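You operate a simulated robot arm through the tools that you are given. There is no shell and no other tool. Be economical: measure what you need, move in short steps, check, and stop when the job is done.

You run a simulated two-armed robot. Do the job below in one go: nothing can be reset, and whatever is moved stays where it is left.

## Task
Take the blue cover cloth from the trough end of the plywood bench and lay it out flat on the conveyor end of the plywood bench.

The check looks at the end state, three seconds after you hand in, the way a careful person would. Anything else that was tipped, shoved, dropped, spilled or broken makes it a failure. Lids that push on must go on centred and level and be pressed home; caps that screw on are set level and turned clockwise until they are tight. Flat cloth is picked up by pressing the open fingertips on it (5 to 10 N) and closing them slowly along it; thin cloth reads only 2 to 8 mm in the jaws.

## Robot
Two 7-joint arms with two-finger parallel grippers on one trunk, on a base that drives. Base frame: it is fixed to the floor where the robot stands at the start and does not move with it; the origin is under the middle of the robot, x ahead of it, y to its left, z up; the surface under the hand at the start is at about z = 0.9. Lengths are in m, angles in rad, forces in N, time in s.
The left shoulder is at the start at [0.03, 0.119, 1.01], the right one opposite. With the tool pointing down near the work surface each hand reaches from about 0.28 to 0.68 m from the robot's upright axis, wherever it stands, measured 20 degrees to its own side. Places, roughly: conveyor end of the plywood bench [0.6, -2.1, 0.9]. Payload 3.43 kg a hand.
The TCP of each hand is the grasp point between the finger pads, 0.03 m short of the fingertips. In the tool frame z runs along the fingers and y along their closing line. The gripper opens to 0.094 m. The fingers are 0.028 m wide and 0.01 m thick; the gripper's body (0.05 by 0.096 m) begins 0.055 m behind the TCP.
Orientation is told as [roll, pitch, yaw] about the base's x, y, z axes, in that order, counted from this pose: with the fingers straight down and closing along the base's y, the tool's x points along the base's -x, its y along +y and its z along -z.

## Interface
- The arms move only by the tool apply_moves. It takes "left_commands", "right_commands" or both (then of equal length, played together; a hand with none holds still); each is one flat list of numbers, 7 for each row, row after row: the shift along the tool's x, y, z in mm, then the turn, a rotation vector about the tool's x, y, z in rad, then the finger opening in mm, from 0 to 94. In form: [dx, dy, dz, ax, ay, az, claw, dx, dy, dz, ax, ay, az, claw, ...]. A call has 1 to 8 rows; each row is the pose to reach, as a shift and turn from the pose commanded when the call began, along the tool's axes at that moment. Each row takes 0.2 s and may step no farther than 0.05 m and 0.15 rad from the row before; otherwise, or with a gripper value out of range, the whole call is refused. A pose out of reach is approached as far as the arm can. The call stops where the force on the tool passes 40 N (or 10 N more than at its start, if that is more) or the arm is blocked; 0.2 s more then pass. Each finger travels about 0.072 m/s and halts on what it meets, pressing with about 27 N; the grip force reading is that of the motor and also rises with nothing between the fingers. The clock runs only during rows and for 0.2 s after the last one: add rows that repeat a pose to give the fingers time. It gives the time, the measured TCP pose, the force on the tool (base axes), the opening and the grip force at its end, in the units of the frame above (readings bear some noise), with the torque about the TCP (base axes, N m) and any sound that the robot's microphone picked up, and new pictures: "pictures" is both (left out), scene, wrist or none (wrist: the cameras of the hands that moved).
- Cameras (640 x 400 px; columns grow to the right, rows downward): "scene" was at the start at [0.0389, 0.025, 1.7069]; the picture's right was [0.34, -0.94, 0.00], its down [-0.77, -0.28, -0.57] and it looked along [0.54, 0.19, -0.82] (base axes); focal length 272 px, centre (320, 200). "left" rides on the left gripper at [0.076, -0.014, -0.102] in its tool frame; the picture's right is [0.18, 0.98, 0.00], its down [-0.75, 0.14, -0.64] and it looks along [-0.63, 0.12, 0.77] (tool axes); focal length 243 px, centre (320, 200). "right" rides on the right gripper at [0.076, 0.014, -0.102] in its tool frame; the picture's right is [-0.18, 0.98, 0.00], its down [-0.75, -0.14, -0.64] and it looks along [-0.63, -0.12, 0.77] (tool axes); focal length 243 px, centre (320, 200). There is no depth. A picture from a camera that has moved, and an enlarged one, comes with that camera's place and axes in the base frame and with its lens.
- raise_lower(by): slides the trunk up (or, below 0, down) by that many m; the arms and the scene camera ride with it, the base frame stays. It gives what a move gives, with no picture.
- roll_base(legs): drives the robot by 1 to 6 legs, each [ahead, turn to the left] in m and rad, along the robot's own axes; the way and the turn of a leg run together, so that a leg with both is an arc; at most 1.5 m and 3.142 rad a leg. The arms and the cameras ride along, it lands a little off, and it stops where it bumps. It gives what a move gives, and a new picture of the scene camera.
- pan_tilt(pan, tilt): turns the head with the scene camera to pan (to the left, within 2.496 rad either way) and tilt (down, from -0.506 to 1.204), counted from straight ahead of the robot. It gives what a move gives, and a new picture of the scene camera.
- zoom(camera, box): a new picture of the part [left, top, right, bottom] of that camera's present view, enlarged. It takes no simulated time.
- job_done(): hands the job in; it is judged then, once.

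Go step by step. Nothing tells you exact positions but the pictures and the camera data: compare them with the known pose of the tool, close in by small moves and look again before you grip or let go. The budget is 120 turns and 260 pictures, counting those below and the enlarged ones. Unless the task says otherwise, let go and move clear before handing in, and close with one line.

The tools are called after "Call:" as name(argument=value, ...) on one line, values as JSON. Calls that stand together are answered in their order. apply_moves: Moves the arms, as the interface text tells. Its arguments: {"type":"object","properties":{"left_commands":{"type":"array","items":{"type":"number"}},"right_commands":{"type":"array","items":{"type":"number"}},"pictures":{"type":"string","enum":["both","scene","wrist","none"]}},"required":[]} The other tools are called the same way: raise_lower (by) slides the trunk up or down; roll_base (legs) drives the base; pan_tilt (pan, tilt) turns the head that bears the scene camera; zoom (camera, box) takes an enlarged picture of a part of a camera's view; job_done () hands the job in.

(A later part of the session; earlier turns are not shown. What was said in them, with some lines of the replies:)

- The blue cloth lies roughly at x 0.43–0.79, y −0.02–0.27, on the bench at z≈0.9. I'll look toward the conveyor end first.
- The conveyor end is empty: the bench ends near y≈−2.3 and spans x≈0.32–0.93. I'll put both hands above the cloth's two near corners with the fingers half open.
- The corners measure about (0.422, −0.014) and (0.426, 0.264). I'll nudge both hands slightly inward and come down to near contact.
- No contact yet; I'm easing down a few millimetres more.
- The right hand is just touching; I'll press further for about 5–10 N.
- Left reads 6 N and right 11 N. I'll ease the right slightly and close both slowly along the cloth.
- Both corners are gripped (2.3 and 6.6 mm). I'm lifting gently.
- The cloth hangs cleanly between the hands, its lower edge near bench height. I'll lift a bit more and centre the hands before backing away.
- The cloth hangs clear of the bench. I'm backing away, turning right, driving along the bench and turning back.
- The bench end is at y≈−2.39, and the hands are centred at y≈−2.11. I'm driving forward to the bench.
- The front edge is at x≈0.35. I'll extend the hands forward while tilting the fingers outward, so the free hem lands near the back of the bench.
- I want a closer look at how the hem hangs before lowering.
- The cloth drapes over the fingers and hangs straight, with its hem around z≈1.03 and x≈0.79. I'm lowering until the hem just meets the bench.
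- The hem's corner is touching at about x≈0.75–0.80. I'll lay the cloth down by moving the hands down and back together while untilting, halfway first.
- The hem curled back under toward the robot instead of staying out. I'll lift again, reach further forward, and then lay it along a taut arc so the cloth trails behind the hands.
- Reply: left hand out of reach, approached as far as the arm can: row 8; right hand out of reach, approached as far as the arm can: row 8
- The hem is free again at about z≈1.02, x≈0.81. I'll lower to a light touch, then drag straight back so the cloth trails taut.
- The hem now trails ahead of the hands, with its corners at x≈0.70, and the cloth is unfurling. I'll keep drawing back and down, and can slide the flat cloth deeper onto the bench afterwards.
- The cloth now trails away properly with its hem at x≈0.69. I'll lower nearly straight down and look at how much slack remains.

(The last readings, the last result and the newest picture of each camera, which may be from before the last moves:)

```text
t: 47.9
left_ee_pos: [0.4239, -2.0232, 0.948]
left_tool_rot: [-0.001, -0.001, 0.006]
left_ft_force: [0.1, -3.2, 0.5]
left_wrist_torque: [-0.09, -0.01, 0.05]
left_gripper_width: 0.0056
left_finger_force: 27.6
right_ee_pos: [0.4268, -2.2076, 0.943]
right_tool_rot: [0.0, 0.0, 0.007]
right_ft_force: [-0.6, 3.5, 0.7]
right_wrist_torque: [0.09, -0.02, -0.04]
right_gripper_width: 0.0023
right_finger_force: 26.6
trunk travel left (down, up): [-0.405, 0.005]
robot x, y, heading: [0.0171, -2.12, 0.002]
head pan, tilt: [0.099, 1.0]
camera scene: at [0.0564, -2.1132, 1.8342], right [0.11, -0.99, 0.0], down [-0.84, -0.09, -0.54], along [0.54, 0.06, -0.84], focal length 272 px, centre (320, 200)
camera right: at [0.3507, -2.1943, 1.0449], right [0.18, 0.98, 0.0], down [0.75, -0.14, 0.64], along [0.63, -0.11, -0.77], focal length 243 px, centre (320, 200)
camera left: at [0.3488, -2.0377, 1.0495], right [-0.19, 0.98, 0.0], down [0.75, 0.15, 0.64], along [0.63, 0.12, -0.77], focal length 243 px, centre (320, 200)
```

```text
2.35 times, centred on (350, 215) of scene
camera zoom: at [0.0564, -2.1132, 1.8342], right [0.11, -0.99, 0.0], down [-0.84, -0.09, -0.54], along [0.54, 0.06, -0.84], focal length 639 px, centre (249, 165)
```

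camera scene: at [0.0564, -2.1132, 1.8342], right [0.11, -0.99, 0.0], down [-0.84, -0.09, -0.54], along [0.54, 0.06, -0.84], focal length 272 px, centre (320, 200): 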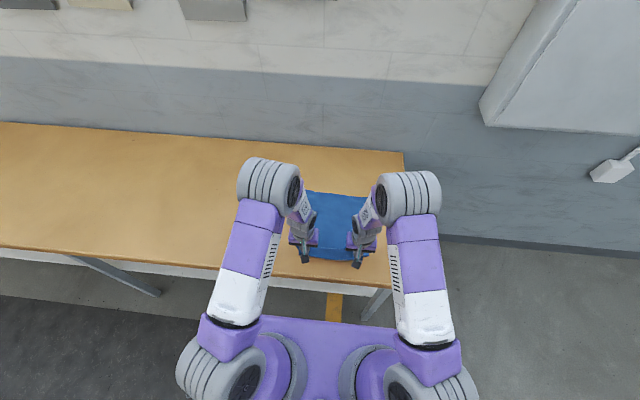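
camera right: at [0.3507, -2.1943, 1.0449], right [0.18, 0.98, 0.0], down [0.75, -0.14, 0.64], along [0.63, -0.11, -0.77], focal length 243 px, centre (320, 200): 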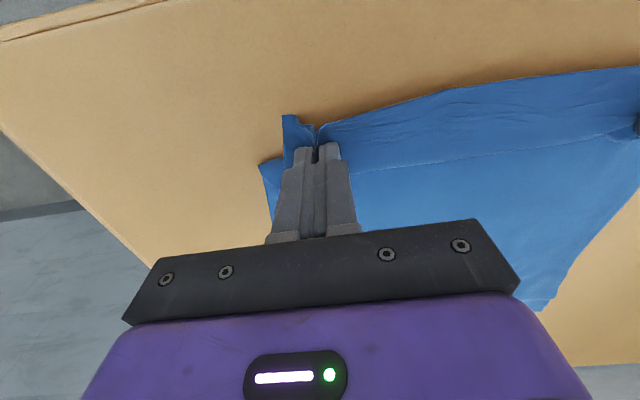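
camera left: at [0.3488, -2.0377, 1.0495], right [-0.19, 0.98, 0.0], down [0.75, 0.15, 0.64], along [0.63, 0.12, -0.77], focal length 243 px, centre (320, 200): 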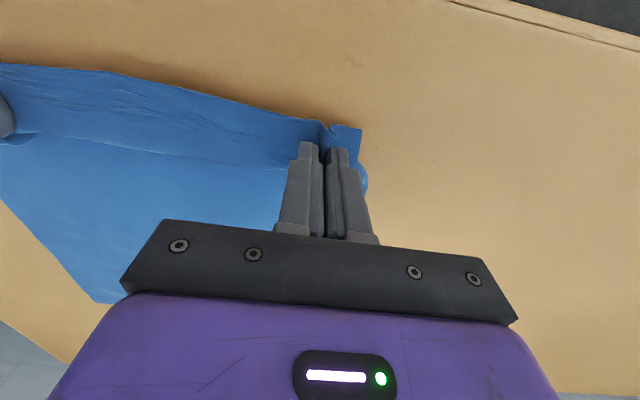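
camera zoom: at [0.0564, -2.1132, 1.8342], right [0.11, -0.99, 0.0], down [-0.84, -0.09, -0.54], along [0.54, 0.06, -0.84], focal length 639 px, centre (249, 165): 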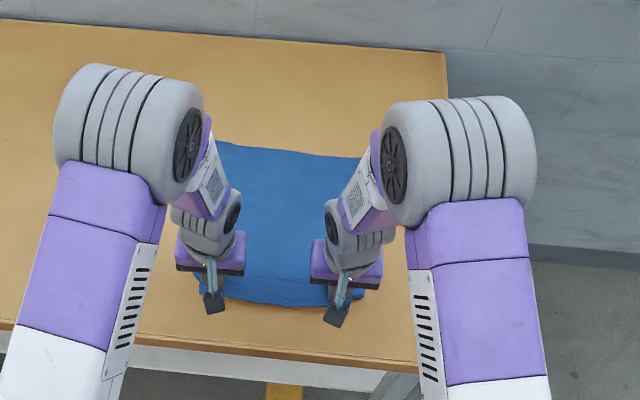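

About 5 cm of slack remains behind the fold line. I'll draw the near edge back to just inside the bench front to pull it flat, then look.

Call:
apply_moves(left_commands=[16, 0, 2, 0, 0, 0, 0, 32, 0, 5, 0, 0, 0, 0, 47, 0, 9, 0, 0, 0, 0, 47, 0, 13, 0, 0, 0, 0], right_commands=[16, 0, 2, 0, 0, 0, 0, 32, 0, 5, 0, 0, 0, 0, 47, 0, 7, 0, 0, 0, 0, 47, 0, 10, 0, 0, 0, 0])

Call:
zoom(camera="scene", box=[260, 130, 440, 300])

```text
t: 48.9
left_ee_pos: [0.378, -2.0231, 0.9335]
left_tool_rot: [-0.001, -0.002, 0.007]
left_ft_force: [-0.3, -2.7, 0.2]
left_wrist_torque: [-0.08, 0.0, 0.07]
left_gripper_width: 0.0053
left_finger_force: 27.2
right_ee_pos: [0.3793, -2.2077, 0.9351]
right_tool_rot: [0.001, 0.001, 0.006]
right_ft_force: [0.0, 2.5, -0.5]
right_wrist_torque: [0.09, -0.03, -0.06]
right_gripper_width: 0.0024
right_finger_force: 26.6
trunk travel left (down, up): [-0.405, 0.005]
robot x, y, heading: [0.0189, -2.1204, 0.008]
head pan, tilt: [0.099, 1.0]
camera scene: at [0.0563, -2.1132, 1.8342], right [0.11, -0.99, 0.0], down [-0.84, -0.09, -0.54], along [0.54, 0.06, -0.84], focal length 272 px, centre (320, 200)
camera right: at [0.3031, -2.1945, 1.0362], right [0.18, 0.98, 0.0], down [0.75, -0.14, 0.64], along [0.63, -0.11, -0.77], focal length 243 px, centre (320, 200)
camera left: at [0.302, -2.0385, 1.0357], right [-0.19, 0.98, 0.0], down [0.75, 0.15, 0.64], along [0.63, 0.12, -0.77], focal length 243 px, centre (320, 200)
```

scene: 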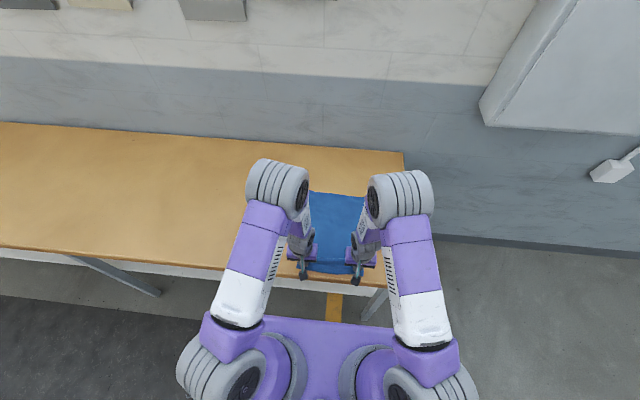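
right: 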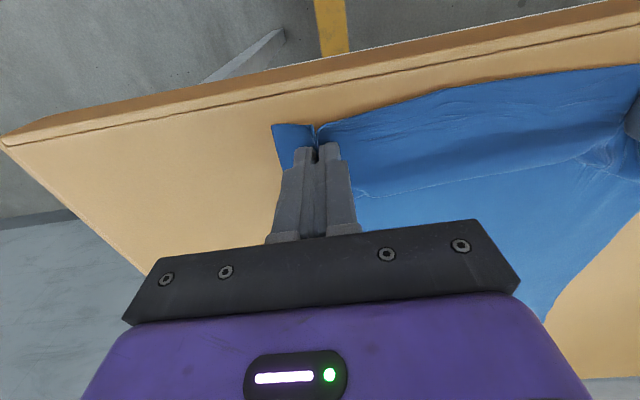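
left: 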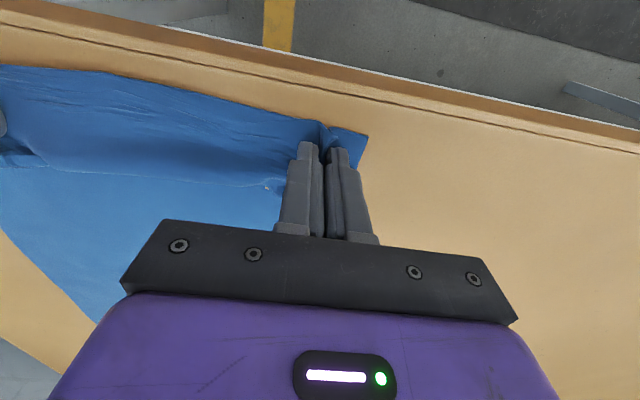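

```text
2.35 times, centred on (350, 215) of scene
camera zoom: at [0.0563, -2.1132, 1.8342], right [0.11, -0.99, 0.0], down [-0.84, -0.09, -0.54], along [0.54, 0.06, -0.84], focal length 639 px, centre (249, 165)
```

zoom: 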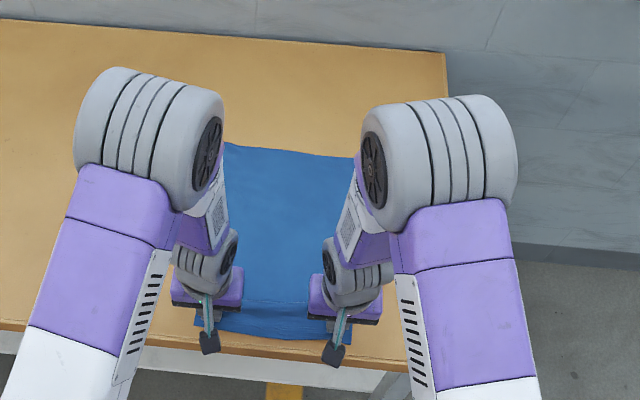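

The near edge is at x≈0.36, inside the bench front (≈0.34), and the hem is at 0.69. I'll press the tips down lightly and open slowly to spread the pinched cloth back out.

Call:
apply_moves(left_commands=[0, 0, 1.5, 0, 0, 0, 0, 0, 0, 2.5, 0, 0, 0, 6, 0, 0, 2.5, 0, 0, 0, 13, 0, 0, 2.5, 0, 0, 0, 20, 0, 0, 2.5, 0, 0, 0, 28, 0, 0, 2.5, 0, 0, 0, 36, 0, 0, 2.5, 0, 0, 0, 44, 0, 0, 2.5, 0, 0, 0, 52], right_commands=[0, 0, 2, 0, 0, 0, 0, 0, 0, 3.2, 0, 0, 0, 6, 0, 0, 3.2, 0, 0, 0, 13, 0, 0, 3.2, 0, 0, 0, 20, 0, 0, 3.2, 0, 0, 0, 28, 0, 0, 3.2, 0, 0, 0, 36, 0, 0, 3.2, 0, 0, 0, 44, 0, 0, 3.2, 0, 0, 0, 52], pictures="wrist")

```text
t: 50.7
left_ee_pos: [0.3775, -2.0266, 0.9321]
left_tool_rot: [-0.003, -0.005, 0.005]
left_ft_force: [1.8, -8.9, 39.2]
left_wrist_torque: [0.11, 0.22, 0.05]
left_gripper_width: 0.0393
left_finger_force: 0.0
right_ee_pos: [0.3765, -2.2087, 0.9315]
right_tool_rot: [0.002, -0.002, 0.007]
right_ft_force: [1.2, 3.1, 7.8]
right_wrist_torque: [-0.14, 0.05, -0.01]
right_gripper_width: 0.0502
right_finger_force: 0.2
trunk travel left (down, up): [-0.405, 0.005]
robot x, y, heading: [0.0195, -2.1197, 0.005]
head pan, tilt: [0.099, 1.0]
camera right: at [0.3006, -2.1958, 1.0332], right [0.18, 0.98, 0.0], down [0.75, -0.14, 0.64], along [0.63, -0.11, -0.77], focal length 243 px, centre (320, 200)
camera left: at [0.3007, -2.041, 1.0339], right [-0.19, 0.98, 0.0], down [0.75, 0.15, 0.65], along [0.63, 0.12, -0.76], focal length 243 px, centre (320, 200)
```

right: 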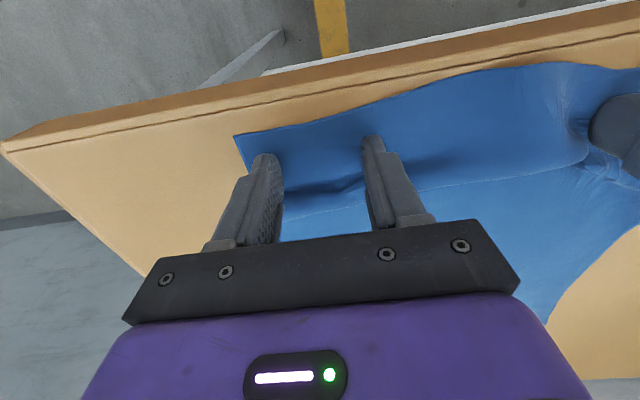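
left: 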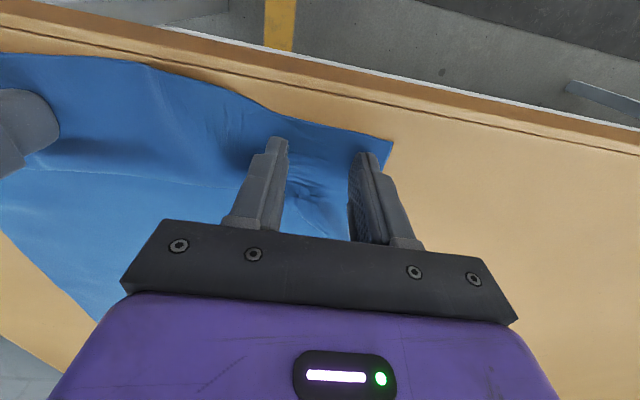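

The cloth spread back out; the left pressed too hard, so the call stopped. I'm lifting both hands straight off and looking.

Call:
apply_moves(left_commands=[0, 0, -5, 0, 0, 0, 40, 0, 0, -20, 0, 0, 0, 40, 0, 0, -50, 0, 0, 0, 40, 0, 0, -90, 0, 0, 0, 40, 0, 0, -130, 0, 0, 0, 40], right_commands=[0, 0, -5, 0, 0, 0, 50, 0, 0, -20, 0, 0, 0, 50, 0, 0, -50, 0, 0, 0, 50, 0, 0, -90, 0, 0, 0, 50, 0, 0, -130, 0, 0, 0, 50])

Call:
zoom(camera="scene", box=[260, 130, 440, 300])

```text
t: 51.9
left_ee_pos: [0.376, -2.0228, 1.0622]
left_tool_rot: [0.0, 0.001, 0.007]
left_ft_force: [0.3, 0.4, -0.7]
left_wrist_torque: [-0.01, -0.03, -0.01]
left_gripper_width: 0.0401
left_finger_force: 0.0
right_ee_pos: [0.3746, -2.209, 1.0619]
right_tool_rot: [0.0, -0.002, 0.007]
right_ft_force: [-0.7, 0.3, -1.0]
right_wrist_torque: [0.04, 0.01, -0.05]
right_gripper_width: 0.0502
right_finger_force: 0.0
trunk travel left (down, up): [-0.405, 0.005]
robot x, y, heading: [0.0152, -2.1199, 0.006]
head pan, tilt: [0.099, 1.0]
camera scene: at [0.0531, -2.1134, 1.8343], right [0.11, -0.99, 0.0], down [-0.84, -0.09, -0.54], along [0.54, 0.06, -0.84], focal length 272 px, centre (320, 200)
camera right: at [0.2996, -2.1949, 1.1634], right [0.18, 0.98, 0.0], down [0.75, -0.14, 0.64], along [0.63, -0.11, -0.77], focal length 243 px, centre (320, 200)
camera left: at [0.2989, -2.0387, 1.1647], right [-0.19, 0.98, 0.0], down [0.75, 0.15, 0.64], along [0.63, 0.12, -0.77], focal length 243 px, centre (320, 200)
```

scene: 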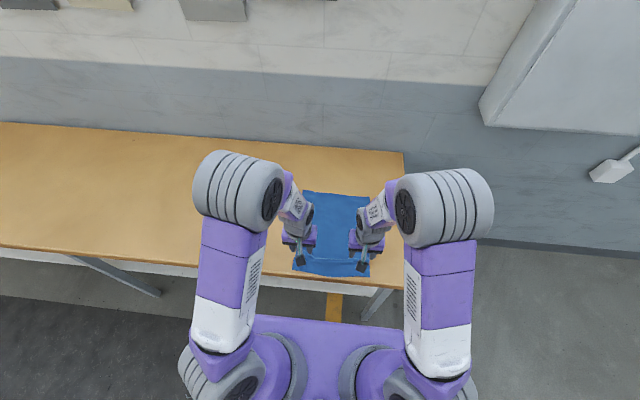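
right: 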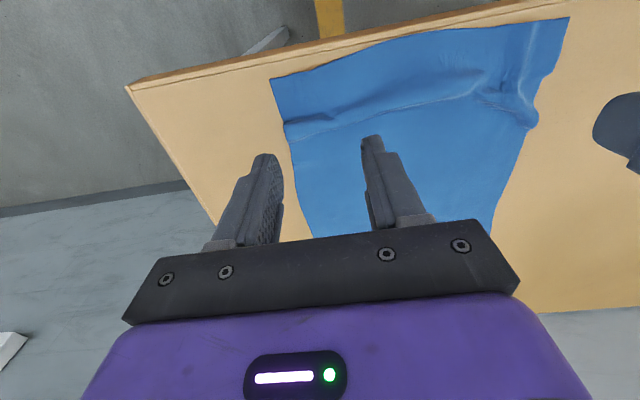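
left: 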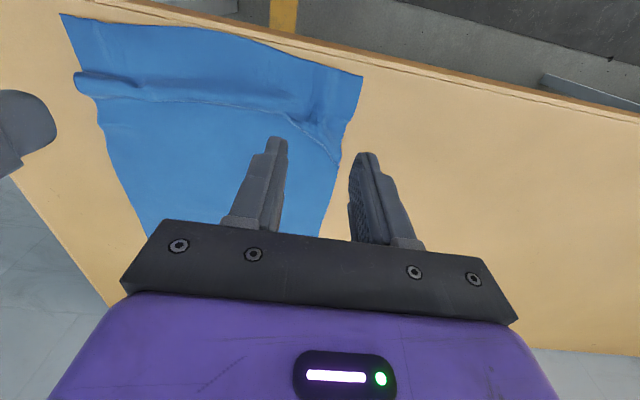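

```text
2.35 times, centred on (350, 215) of scene
camera zoom: at [0.0531, -2.1134, 1.8343], right [0.11, -0.99, 0.0], down [-0.84, -0.09, -0.54], along [0.54, 0.06, -0.84], focal length 639 px, centre (249, 165)
```

zoom: 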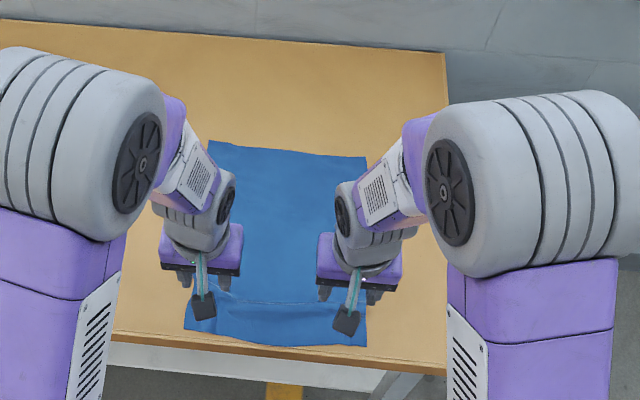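

The cloth is flat apart from a ridge near the front edge (about 3 cm of slack). I'll press fingertips on the far part and push it forward; first I'll position the hands and lower the trunk for reach.

Call:
apply_moves(left_commands=[0, 0, -45, 0, 0, 0, 30, -25, -2, -85, 0, 0, 0, 30, -65, -4, -100, 0, 0, 0, 30, -110, -5, -100, 0, 0, 0, 30, -155, -5, -100, 0, 0, 0, 30, -200, -5, -100, 0, 0, 0, 30, -235, -5, -100, 0, 0, 0, 30], right_commands=[0, 0, -45, 0, 0, 0, 30, -25, 2, -85, 0, 0, 0, 30, -65, 4, -100, 0, 0, 0, 30, -110, 5, -100, 0, 0, 0, 30, -155, 5, -100, 0, 0, 0, 30, -200, 5, -100, 0, 0, 0, 30, -235, 5, -100, 0, 0, 0, 30], pictures="none")

Call:
raise_lower(by=-0.18)

Call:
zoom(camera="scene", box=[220, 90, 480, 300])

Call:
zoom(camera="left", box=[0, 0, 640, 400])

Call:
zoom(camera="right", box=[0, 0, 640, 400])

```text
t: 53.5
left_ee_pos: [0.6166, -2.0265, 1.159]
left_tool_rot: [0.0, 0.005, 0.008]
left_ft_force: [1.4, 1.0, 0.2]
left_wrist_torque: [0.01, 0.02, -0.01]
left_gripper_width: 0.0299
left_finger_force: 0.1
right_ee_pos: [0.615, -2.2045, 1.1608]
right_tool_rot: [0.001, 0.003, 0.007]
right_ft_force: [0.1, 0.3, -0.1]
right_wrist_torque: [-0.01, 0.0, 0.02]
right_gripper_width: 0.0299
right_finger_force: 0.1
trunk travel left (down, up): [-0.405, 0.005]
robot x, y, heading: [0.0147, -2.1196, 0.006]
head pan, tilt: [0.099, 1.0]
```

```text
t: 55.5
left_ee_pos: [0.6151, -2.0282, 0.9812]
left_tool_rot: [0.0, 0.0, 0.006]
left_ft_force: [0.1, 0.8, 0.1]
left_wrist_torque: [0.01, 0.02, 0.02]
left_gripper_width: 0.0301
left_finger_force: 0.2
right_ee_pos: [0.6125, -2.2026, 0.982]
right_tool_rot: [0.0, 0.0, 0.007]
right_ft_force: [0.1, -0.1, -0.1]
right_wrist_torque: [-0.01, -0.02, 0.02]
right_gripper_width: 0.0299
right_finger_force: 0.0
trunk travel left (down, up): [-0.225, 0.185]
robot x, y, heading: [0.0156, -2.1191, 0.009]
head pan, tilt: [0.099, 1.0]
```

```text
1.90 times, centred on (350, 195) of scene
camera zoom: at [0.0555, -2.1133, 1.6543], right [0.11, -0.99, 0.0], down [-0.84, -0.09, -0.54], along [0.54, 0.06, -0.84], focal length 517 px, centre (263, 210)
```

zoom: 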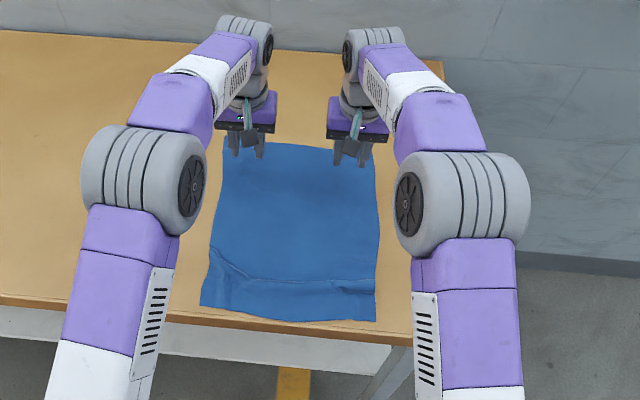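

```text
1.00 times, centred on (320, 200) of left (not enlarged: the box is as wide or as high as the picture)
camera zoom: at [0.5391, -2.0434, 1.0845], right [-0.19, 0.98, 0.0], down [0.75, 0.15, 0.64], along [0.63, 0.12, -0.77], focal length 243 px, centre (320, 200)
```

zoom: 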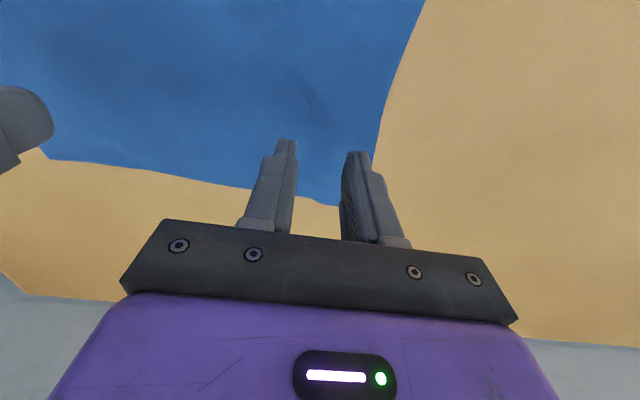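

```text
1.00 times, centred on (320, 200) of right (not enlarged: the box is as wide or as high as the picture)
camera zoom: at [0.5375, -2.1891, 1.0842], right [0.18, 0.98, 0.0], down [0.75, -0.14, 0.64], along [0.63, -0.11, -0.77], focal length 243 px, centre (320, 200)
```

zoom: 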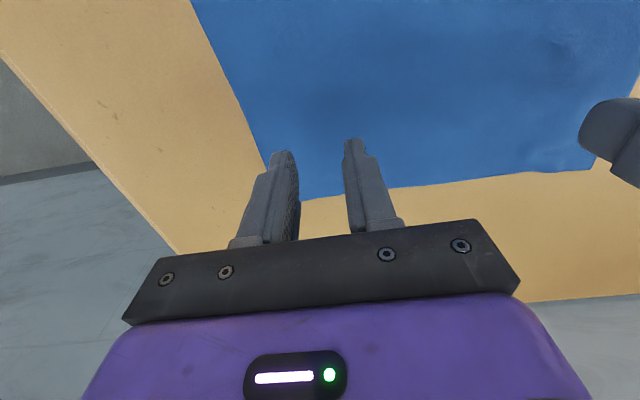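

The hem corners are at about (0.69, −1.996) and (0.68, −2.234). I'll put the tips down about 5 cm inside the hem.

Call:
apply_moves(left_commands=[-20, -5, 20, 0, 0, 0, 30, -20, -5, 40, 0, 0, 0, 30, -20, -5, 48, 0, 0, 0, 30, -20, -5, 50, 0, 0, 0, 30], right_commands=[-20, 5, 20, 0, 0, 0, 30, -20, 5, 40, 0, 0, 0, 30, -20, 5, 48, 0, 0, 0, 30, -20, 5, 50.5, 0, 0, 0, 30], pictures="none")

```text
t: 56.5
left_ee_pos: [0.6358, -2.0324, 0.9311]
left_tool_rot: [0.001, 0.001, 0.007]
left_ft_force: [-0.4, -0.1, -0.3]
left_wrist_torque: [0.0, -0.04, 0.03]
left_gripper_width: 0.0301
left_finger_force: 0.1
right_ee_pos: [0.6326, -2.1986, 0.9321]
right_tool_rot: [-0.001, 0.0, 0.006]
right_ft_force: [-0.6, 0.1, -0.3]
right_wrist_torque: [0.01, -0.01, 0.05]
right_gripper_width: 0.0299
right_finger_force: 0.2
trunk travel left (down, up): [-0.225, 0.185]
robot x, y, heading: [0.0147, -2.1155, 0.006]
head pan, tilt: [0.099, 1.0]
```

Not touching yet, so I'm pressing gently.

Call:
apply_moves(left_commands=[0, 0, 1, 0, 0, 0, 30, 0, 0, 2, 0, 0, 0, 30], right_commands=[0, 0, 1, 0, 0, 0, 30, 0, 0, 2, 0, 0, 0, 30], pictures="none")

```text
t: 57.1
left_ee_pos: [0.6345, -2.033, 0.9319]
left_tool_rot: [0.0, -0.003, 0.006]
left_ft_force: [2.6, 0.4, 7.1]
left_wrist_torque: [0.04, -0.04, 0.04]
left_gripper_width: 0.03
left_finger_force: 0.0
right_ee_pos: [0.6328, -2.1985, 0.9315]
right_tool_rot: [0.0, -0.004, 0.006]
right_ft_force: [-1.7, -0.7, 7.4]
right_wrist_torque: [-0.08, 0.04, 0.0]
right_gripper_width: 0.0301
right_finger_force: 0.1
trunk travel left (down, up): [-0.225, 0.185]
robot x, y, heading: [0.0163, -2.1221, 0.006]
head pan, tilt: [0.099, 1.0]
```

Both press with about 7 N. Now I push forward slowly by 45 mm.

Call:
apply_moves(left_commands=[-6, 0, 0, 0, 0, 0, 30, -12, 0, 0, 0, 0, 0, 30, -18, 0, 0, 0, 0, 0, 30, -24, 0, 0, 0, 0, 0, 30, -30, 0, 0, 0, 0, 0, 30, -36, 0, 0, 0, 0, 0, 30, -42, 0, 0, 0, 0, 0, 30, -46, 0, 0, 0, 0, 0, 30], right_commands=[-6, 0, 0, 0, 0, 0, 30, -12, 0, 0, 0, 0, 0, 30, -18, 0, 0, 0, 0, 0, 30, -24, 0, 0, 0, 0, 0, 30, -30, 0, 0, 0, 0, 0, 30, -36, 0, 0, 0, 0, 0, 30, -42, 0, 0, 0, 0, 0, 30, -46, 0, 0, 0, 0, 0, 30], pictures="none")

Call:
zoom(camera="scene", box=[220, 90, 480, 300])

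```text
t: 58.9
left_ee_pos: [0.6603, -2.0297, 0.9317]
left_tool_rot: [0.0, -0.004, 0.006]
left_ft_force: [0.5, -4.5, 10.4]
left_wrist_torque: [-0.05, -0.02, -0.01]
left_gripper_width: 0.0304
left_finger_force: 0.7
left hand out of reach, approached as far as the arm can: row 5, 6, 7, 8
right_ee_pos: [0.6624, -2.1979, 0.9322]
right_tool_rot: [0.001, -0.005, 0.008]
right_ft_force: [-1.2, 3.3, 11.9]
right_wrist_torque: [0.0, 0.13, 0.0]
right_gripper_width: 0.0299
right_finger_force: 0.1
right hand out of reach, approached as far as the arm can: row 6, 7, 8
trunk travel left (down, up): [-0.225, 0.185]
robot x, y, heading: [0.0165, -2.1246, 0.005]
head pan, tilt: [0.099, 1.0]
```

```text
1.90 times, centred on (350, 195) of scene
camera zoom: at [0.0529, -2.1137, 1.6543], right [0.11, -0.99, 0.0], down [-0.84, -0.09, -0.54], along [0.54, 0.06, -0.84], focal length 517 px, centre (263, 210)
```

zoom: 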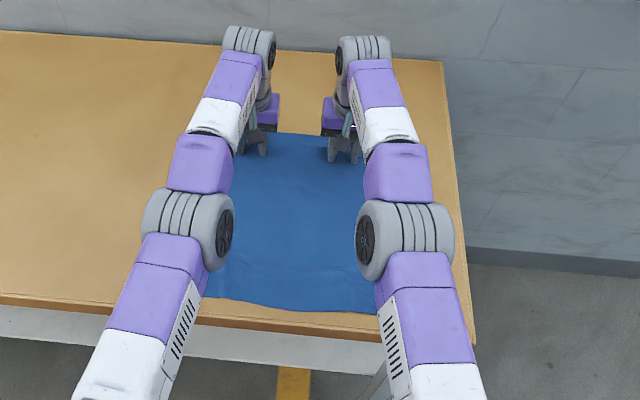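

The push worked: the ridge is gone. I'll lift off and check.

Call:
apply_moves(left_commands=[0, 0, -8, 0, 0, 0, 30, 15, 0, -40, 0, 0, 0, 30, 40, 0, -80, 0, 0, 0, 30], right_commands=[0, 0, -8, 0, 0, 0, 30, 15, 0, -40, 0, 0, 0, 30, 40, 0, -80, 0, 0, 0, 30], pictures="wrist")

Call:
zoom(camera="scene", box=[220, 90, 480, 300])

```text
t: 59.7
left_ee_pos: [0.6478, -2.0306, 1.0126]
left_tool_rot: [-0.003, 0.0, 0.003]
left_ft_force: [-0.3, -0.4, 0.0]
left_wrist_torque: [0.02, 0.03, 0.02]
left_gripper_width: 0.0299
left_finger_force: 0.1
left hand out of reach, approached as far as the arm can: row 2, 3
right_ee_pos: [0.6217, -2.1994, 1.0105]
right_tool_rot: [0.0, -0.002, 0.006]
right_ft_force: [-0.1, 0.5, -0.7]
right_wrist_torque: [0.0, -0.03, -0.01]
right_gripper_width: 0.03
right_finger_force: 0.0
trunk travel left (down, up): [-0.225, 0.185]
robot x, y, heading: [0.0141, -2.1173, 0.004]
head pan, tilt: [0.099, 1.0]
camera right: at [0.5468, -2.1846, 1.1136], right [0.18, 0.98, 0.0], down [0.75, -0.14, 0.64], along [0.63, -0.11, -0.77], focal length 243 px, centre (320, 200)
camera left: at [0.5724, -2.0472, 1.1176], right [-0.19, 0.98, 0.0], down [0.75, 0.15, 0.64], along [0.63, 0.12, -0.77], focal length 243 px, centre (320, 200)
```

right: 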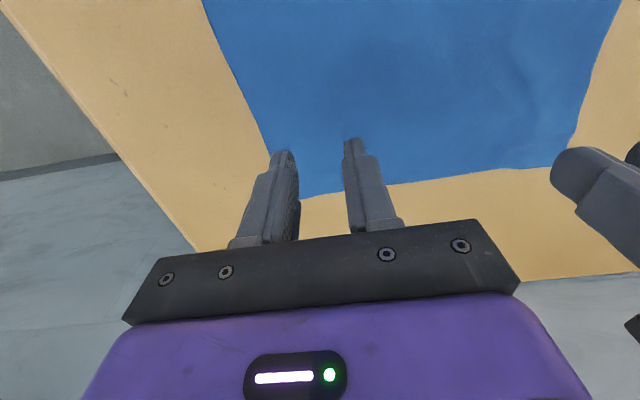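
left: 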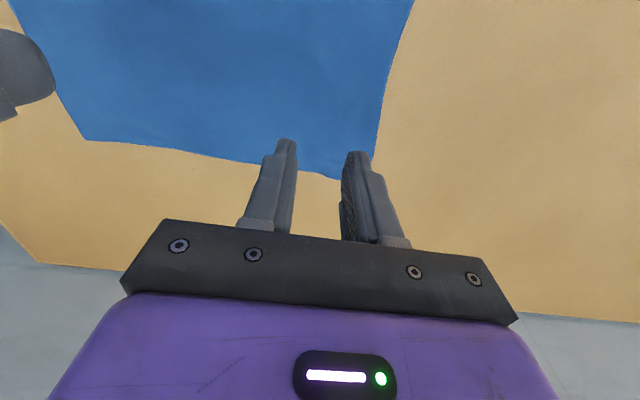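

```text
1.90 times, centred on (350, 195) of scene
camera zoom: at [0.0538, -2.1134, 1.6543], right [0.11, -0.99, 0.0], down [-0.84, -0.09, -0.54], along [0.54, 0.06, -0.84], focal length 517 px, centre (263, 210)
```

zoom: 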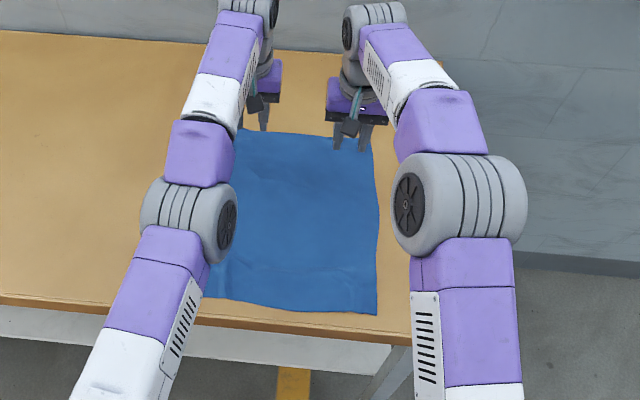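

The cloth looks flat, at x≈0.365–0.715. I'll do one more small push deeper onto the bench for margin, first bringing both hands back to x≈0.62.

Call:
apply_moves(left_commands=[20, 0, 10, 0, 0, 0, 30, 40, 0, 30, 0, 0, 0, 30, 40, 0, 50, 0, 0, 0, 30], right_commands=[3, 0, 10, 0, 0, 0, 30, 6, 0, 30, 0, 0, 0, 30, 6, 0, 50, 0, 0, 0, 30], pictures="none")

```text
t: 60.5
left_ee_pos: [0.6551, -2.0386, 0.9666]
left_tool_rot: [0.0, 0.003, 0.009]
left_ft_force: [-0.4, 0.3, 0.0]
left_wrist_torque: [0.0, -0.01, -0.02]
left_gripper_width: 0.0298
left_finger_force: 0.1
left hand out of reach, approached as far as the arm can: row 1, 2, 3
right_ee_pos: [0.6171, -2.196, 0.9585]
right_tool_rot: [0.001, 0.002, 0.005]
right_ft_force: [0.1, 0.2, 0.6]
right_wrist_torque: [0.0, 0.01, 0.0]
right_gripper_width: 0.0303
right_finger_force: 0.0
trunk travel left (down, up): [-0.225, 0.185]
robot x, y, heading: [0.0194, -2.1194, 0.004]
head pan, tilt: [0.099, 1.0]
```

The left hand is still at its reach limit; I'm bringing it back further.

Call:
apply_moves(left_commands=[20, 0, 0, 0, 0, 0, 30, 40, 0, 0, 0, 0, 0, 30, 40, 0, 0, 0, 0, 0, 30], pictures="none")

```text
t: 61.3
left_ee_pos: [0.655, -2.0439, 0.9705]
left_tool_rot: [0.0, 0.002, 0.008]
left_ft_force: [0.1, 0.1, -0.3]
left_wrist_torque: [-0.02, 0.0, -0.01]
left_gripper_width: 0.0299
left_finger_force: 0.1
left hand out of reach, approached as far as the arm can: row 1, 2, 3
right_ee_pos: [0.6166, -2.1965, 0.9607]
right_tool_rot: [0.0, 0.001, 0.007]
right_ft_force: [-0.1, 0.6, -0.2]
right_wrist_torque: [0.01, 0.01, 0.04]
right_gripper_width: 0.0301
right_finger_force: 0.1
trunk travel left (down, up): [-0.225, 0.185]
robot x, y, heading: [0.0178, -2.123, 0.004]
head pan, tilt: [0.099, 1.0]
```

The left arm is stuck in an awkward posture near its limit. I'll try backing out up and to the left.

Call:
apply_moves(left_commands=[0, 5, -40, 0, 0, 0, 30, 10, 15, -80, 0, 0, 0, 30, 40, 25, -110, 0, 0, 0, 30, 80, 30, -130, 0, 0, 0, 30, 110, 30, -130, 0, 0, 0, 30], pictures="scene")

```text
t: 62.5
left_ee_pos: [0.5424, -2.0135, 1.1025]
left_tool_rot: [0.001, -0.002, 0.005]
left_ft_force: [0.1, -0.3, 1.6]
left_wrist_torque: [-0.01, -0.01, -0.02]
left_gripper_width: 0.0302
left_finger_force: 0.0
right_ee_pos: [0.6177, -2.1975, 0.9593]
right_tool_rot: [0.001, 0.0, 0.008]
right_ft_force: [0.3, 0.1, -0.4]
right_wrist_torque: [-0.01, 0.02, 0.0]
right_gripper_width: 0.0298
right_finger_force: 0.1
trunk travel left (down, up): [-0.225, 0.185]
robot x, y, heading: [0.0171, -2.1168, 0.003]
head pan, tilt: [0.099, 1.0]
camera scene: at [0.055, -2.1132, 1.6542], right [0.11, -0.99, 0.0], down [-0.84, -0.09, -0.54], along [0.54, 0.06, -0.84], focal length 272 px, centre (320, 200)
```

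scene: 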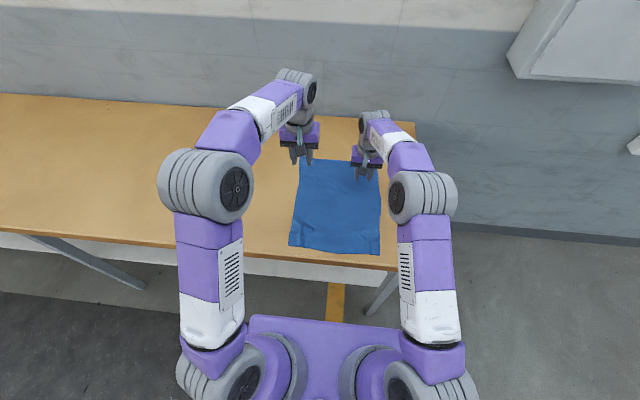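

The left arm is free again and the cloth is nicely spread. I'm setting both hands at x≈0.61 just above the cloth for the second push.

Call:
apply_moves(left_commands=[-20, -5, 40, 0, 0, 0, 30, -40, -10, 80, 0, 0, 0, 30, -60, -17, 115, 0, 0, 0, 30, -67, -17, 145, 0, 0, 0, 30, -67, -17, 168, 0, 0, 0, 30, -67, -17, 171, 0, 0, 0, 30], right_commands=[2, 0, 5, 0, 0, 0, 30, 4, 0, 10, 0, 0, 0, 30, 6, 0, 15, 0, 0, 0, 30, 6, 0, 20, 0, 0, 0, 30, 6, 0, 26, 0, 0, 0, 30, 6, 0, 27.5, 0, 0, 0, 30], pictures="none")

```text
t: 63.9
left_ee_pos: [0.6114, -2.0309, 0.9312]
left_tool_rot: [-0.001, 0.002, 0.007]
left_ft_force: [-0.2, 0.4, 0.4]
left_wrist_torque: [-0.01, -0.05, 0.0]
left_gripper_width: 0.03
left_finger_force: 0.0
right_ee_pos: [0.6118, -2.1971, 0.9312]
right_tool_rot: [0.0, -0.001, 0.006]
right_ft_force: [-0.6, -0.4, 1.0]
right_wrist_torque: [-0.01, -0.01, 0.02]
right_gripper_width: 0.03
right_finger_force: 0.0
trunk travel left (down, up): [-0.225, 0.185]
robot x, y, heading: [0.0153, -2.1184, 0.003]
head pan, tilt: [0.099, 1.0]
```

Call:
apply_moves(left_commands=[0, 0, 1, 0, 0, 0, 30, 0, 0, 2, 0, 0, 0, 30], right_commands=[0, 0, 1, 0, 0, 0, 30, 0, 0, 1.8, 0, 0, 0, 30], pictures="none")

```text
t: 64.5
left_ee_pos: [0.6103, -2.0319, 0.9298]
left_tool_rot: [-0.002, -0.003, 0.007]
left_ft_force: [0.6, -1.4, 2.8]
left_wrist_torque: [0.08, -0.02, 0.02]
left_gripper_width: 0.03
left_finger_force: 0.0
right_ee_pos: [0.611, -2.1971, 0.9317]
right_tool_rot: [0.003, -0.004, 0.007]
right_ft_force: [1.9, 0.0, 8.6]
right_wrist_torque: [-0.05, -0.05, 0.05]
right_gripper_width: 0.0299
right_finger_force: 0.1
trunk travel left (down, up): [-0.225, 0.185]
robot x, y, heading: [0.0182, -2.1213, 0.004]
head pan, tilt: [0.099, 1.0]
```

The right hand presses 8.6 N and the left only 3 N. I'll add about 1 mm on the left and push forward 40 mm, staying within reach.

Call:
apply_moves(left_commands=[0, 0, 0.8, 0, 0, 0, 30, -6, 0, 0.8, 0, 0, 0, 30, -12, 0, 0.8, 0, 0, 0, 30, -18, 0, 0.8, 0, 0, 0, 30, -24, 0, 0.8, 0, 0, 0, 30, -30, 0, 0.8, 0, 0, 0, 30, -36, 0, 0.8, 0, 0, 0, 30, -40, 0, 0.8, 0, 0, 0, 30], right_commands=[0, 0, 0, 0, 0, 0, 30, -6, 0, 0, 0, 0, 0, 30, -12, 0, 0, 0, 0, 0, 30, -18, 0, 0, 0, 0, 0, 30, -24, 0, 0, 0, 0, 0, 30, -30, 0, 0, 0, 0, 0, 30, -36, 0, 0, 0, 0, 0, 30, -40, 0, 0, 0, 0, 0, 30], pictures="none")

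Call:
zoom(camera="scene", box=[220, 90, 480, 300])

```text
t: 66.3
left_ee_pos: [0.6501, -2.0313, 0.9322]
left_tool_rot: [-0.001, -0.002, 0.005]
left_ft_force: [-1.4, -1.1, 8.2]
left_wrist_torque: [0.01, 0.07, 0.02]
left_gripper_width: 0.0303
left_finger_force: 0.1
right_ee_pos: [0.6493, -2.1985, 0.9319]
right_tool_rot: [-0.001, -0.002, 0.007]
right_ft_force: [-3.3, 1.2, 12.3]
right_wrist_torque: [-0.04, 0.09, 0.0]
right_gripper_width: 0.0303
right_finger_force: 0.3
trunk travel left (down, up): [-0.225, 0.185]
robot x, y, heading: [0.0132, -2.1231, 0.012]
head pan, tilt: [0.099, 1.0]
```

```text
1.90 times, centred on (350, 195) of scene
camera zoom: at [0.0524, -2.1132, 1.6543], right [0.11, -0.99, 0.0], down [-0.84, -0.09, -0.54], along [0.54, 0.06, -0.84], focal length 517 px, centre (263, 210)
```

zoom: 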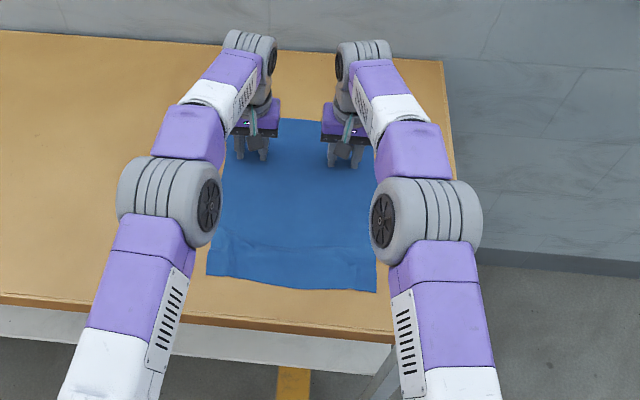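

The push moved the whole cloth about 4 cm inward, still flat. I'm lifting straight up and drawing the hands back to inspect it.

Call:
apply_moves(left_commands=[0, 0, -8, 0, 0, 0, 30, 0, 0, -40, 0, 0, 0, 30, 0, 5, -85, 0, 0, 0, 30, 30, 20, -120, 0, 0, 0, 30, 65, 45, -140, 0, 0, 0, 30, 100, 70, -140, 0, 0, 0, 30, 120, 110, -140, 0, 0, 0, 30, 130, 150, -140, 0, 0, 0, 30], right_commands=[0, 0, -8, 0, 0, 0, 30, 0, 0, -40, 0, 0, 0, 30, 0, -5, -85, 0, 0, 0, 30, 30, -20, -120, 0, 0, 0, 30, 65, -45, -140, 0, 0, 0, 30, 100, -70, -140, 0, 0, 0, 30, 120, -110, -140, 0, 0, 0, 30, 130, -150, -140, 0, 0, 0, 30])

Call:
zoom(camera="scene", box=[220, 90, 480, 280])

```text
t: 68.1
left_ee_pos: [0.5201, -1.8835, 1.0705]
left_tool_rot: [0.002, -0.004, 0.004]
left_ft_force: [-0.7, 0.6, 0.9]
left_wrist_torque: [-0.01, -0.02, 0.01]
left_gripper_width: 0.0299
left_finger_force: 0.0
right_ee_pos: [0.5192, -2.3496, 1.0694]
right_tool_rot: [0.001, -0.001, 0.007]
right_ft_force: [0.5, 0.3, 0.4]
right_wrist_torque: [0.01, 0.0, -0.01]
right_gripper_width: 0.03
right_finger_force: 0.2
trunk travel left (down, up): [-0.225, 0.185]
robot x, y, heading: [0.0171, -2.1214, 0.007]
head pan, tilt: [0.099, 1.0]
camera scene: at [0.0547, -2.1134, 1.6542], right [0.11, -0.99, 0.0], down [-0.84, -0.09, -0.54], along [0.54, 0.06, -0.84], focal length 272 px, centre (320, 200)
camera right: at [0.4447, -2.3361, 1.1704], right [0.18, 0.98, 0.0], down [0.75, -0.14, 0.64], along [0.63, -0.11, -0.77], focal length 243 px, centre (320, 200)
camera left: at [0.4435, -1.898, 1.1736], right [-0.19, 0.98, 0.0], down [0.75, 0.15, 0.64], along [0.63, 0.12, -0.77], focal length 243 px, centre (320, 200)
```

scene: 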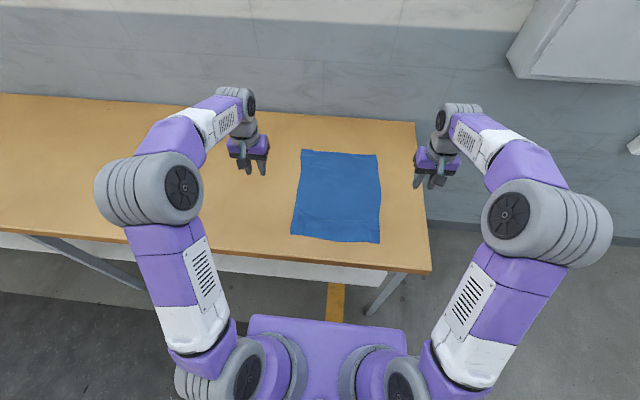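
right: 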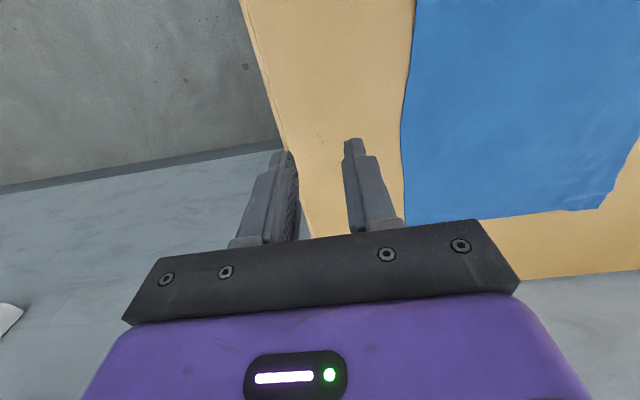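
left: 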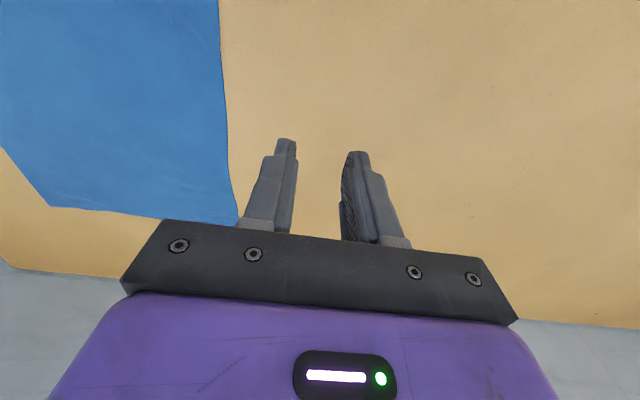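

```text
2.11 times, centred on (350, 185) of scene
camera zoom: at [0.0547, -2.1134, 1.6542], right [0.11, -0.99, 0.0], down [-0.84, -0.09, -0.54], along [0.54, 0.06, -0.84], focal length 572 px, centre (257, 232)
```

zoom: 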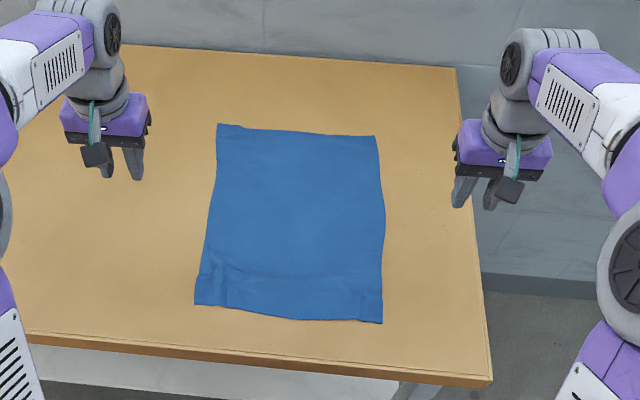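

The cloth lies flat with all four corners out at the conveyor end, well inside the bench edges. Both hands are open and clear, so I'm handing in.

Call:
job_done()

```text
The job is handed in.
```

The blue cloth is laid out flat on the conveyor end of the bench, apart from a faint ripple along its front edge; both hands are clear, nothing else was disturbed, and the job is handed in.
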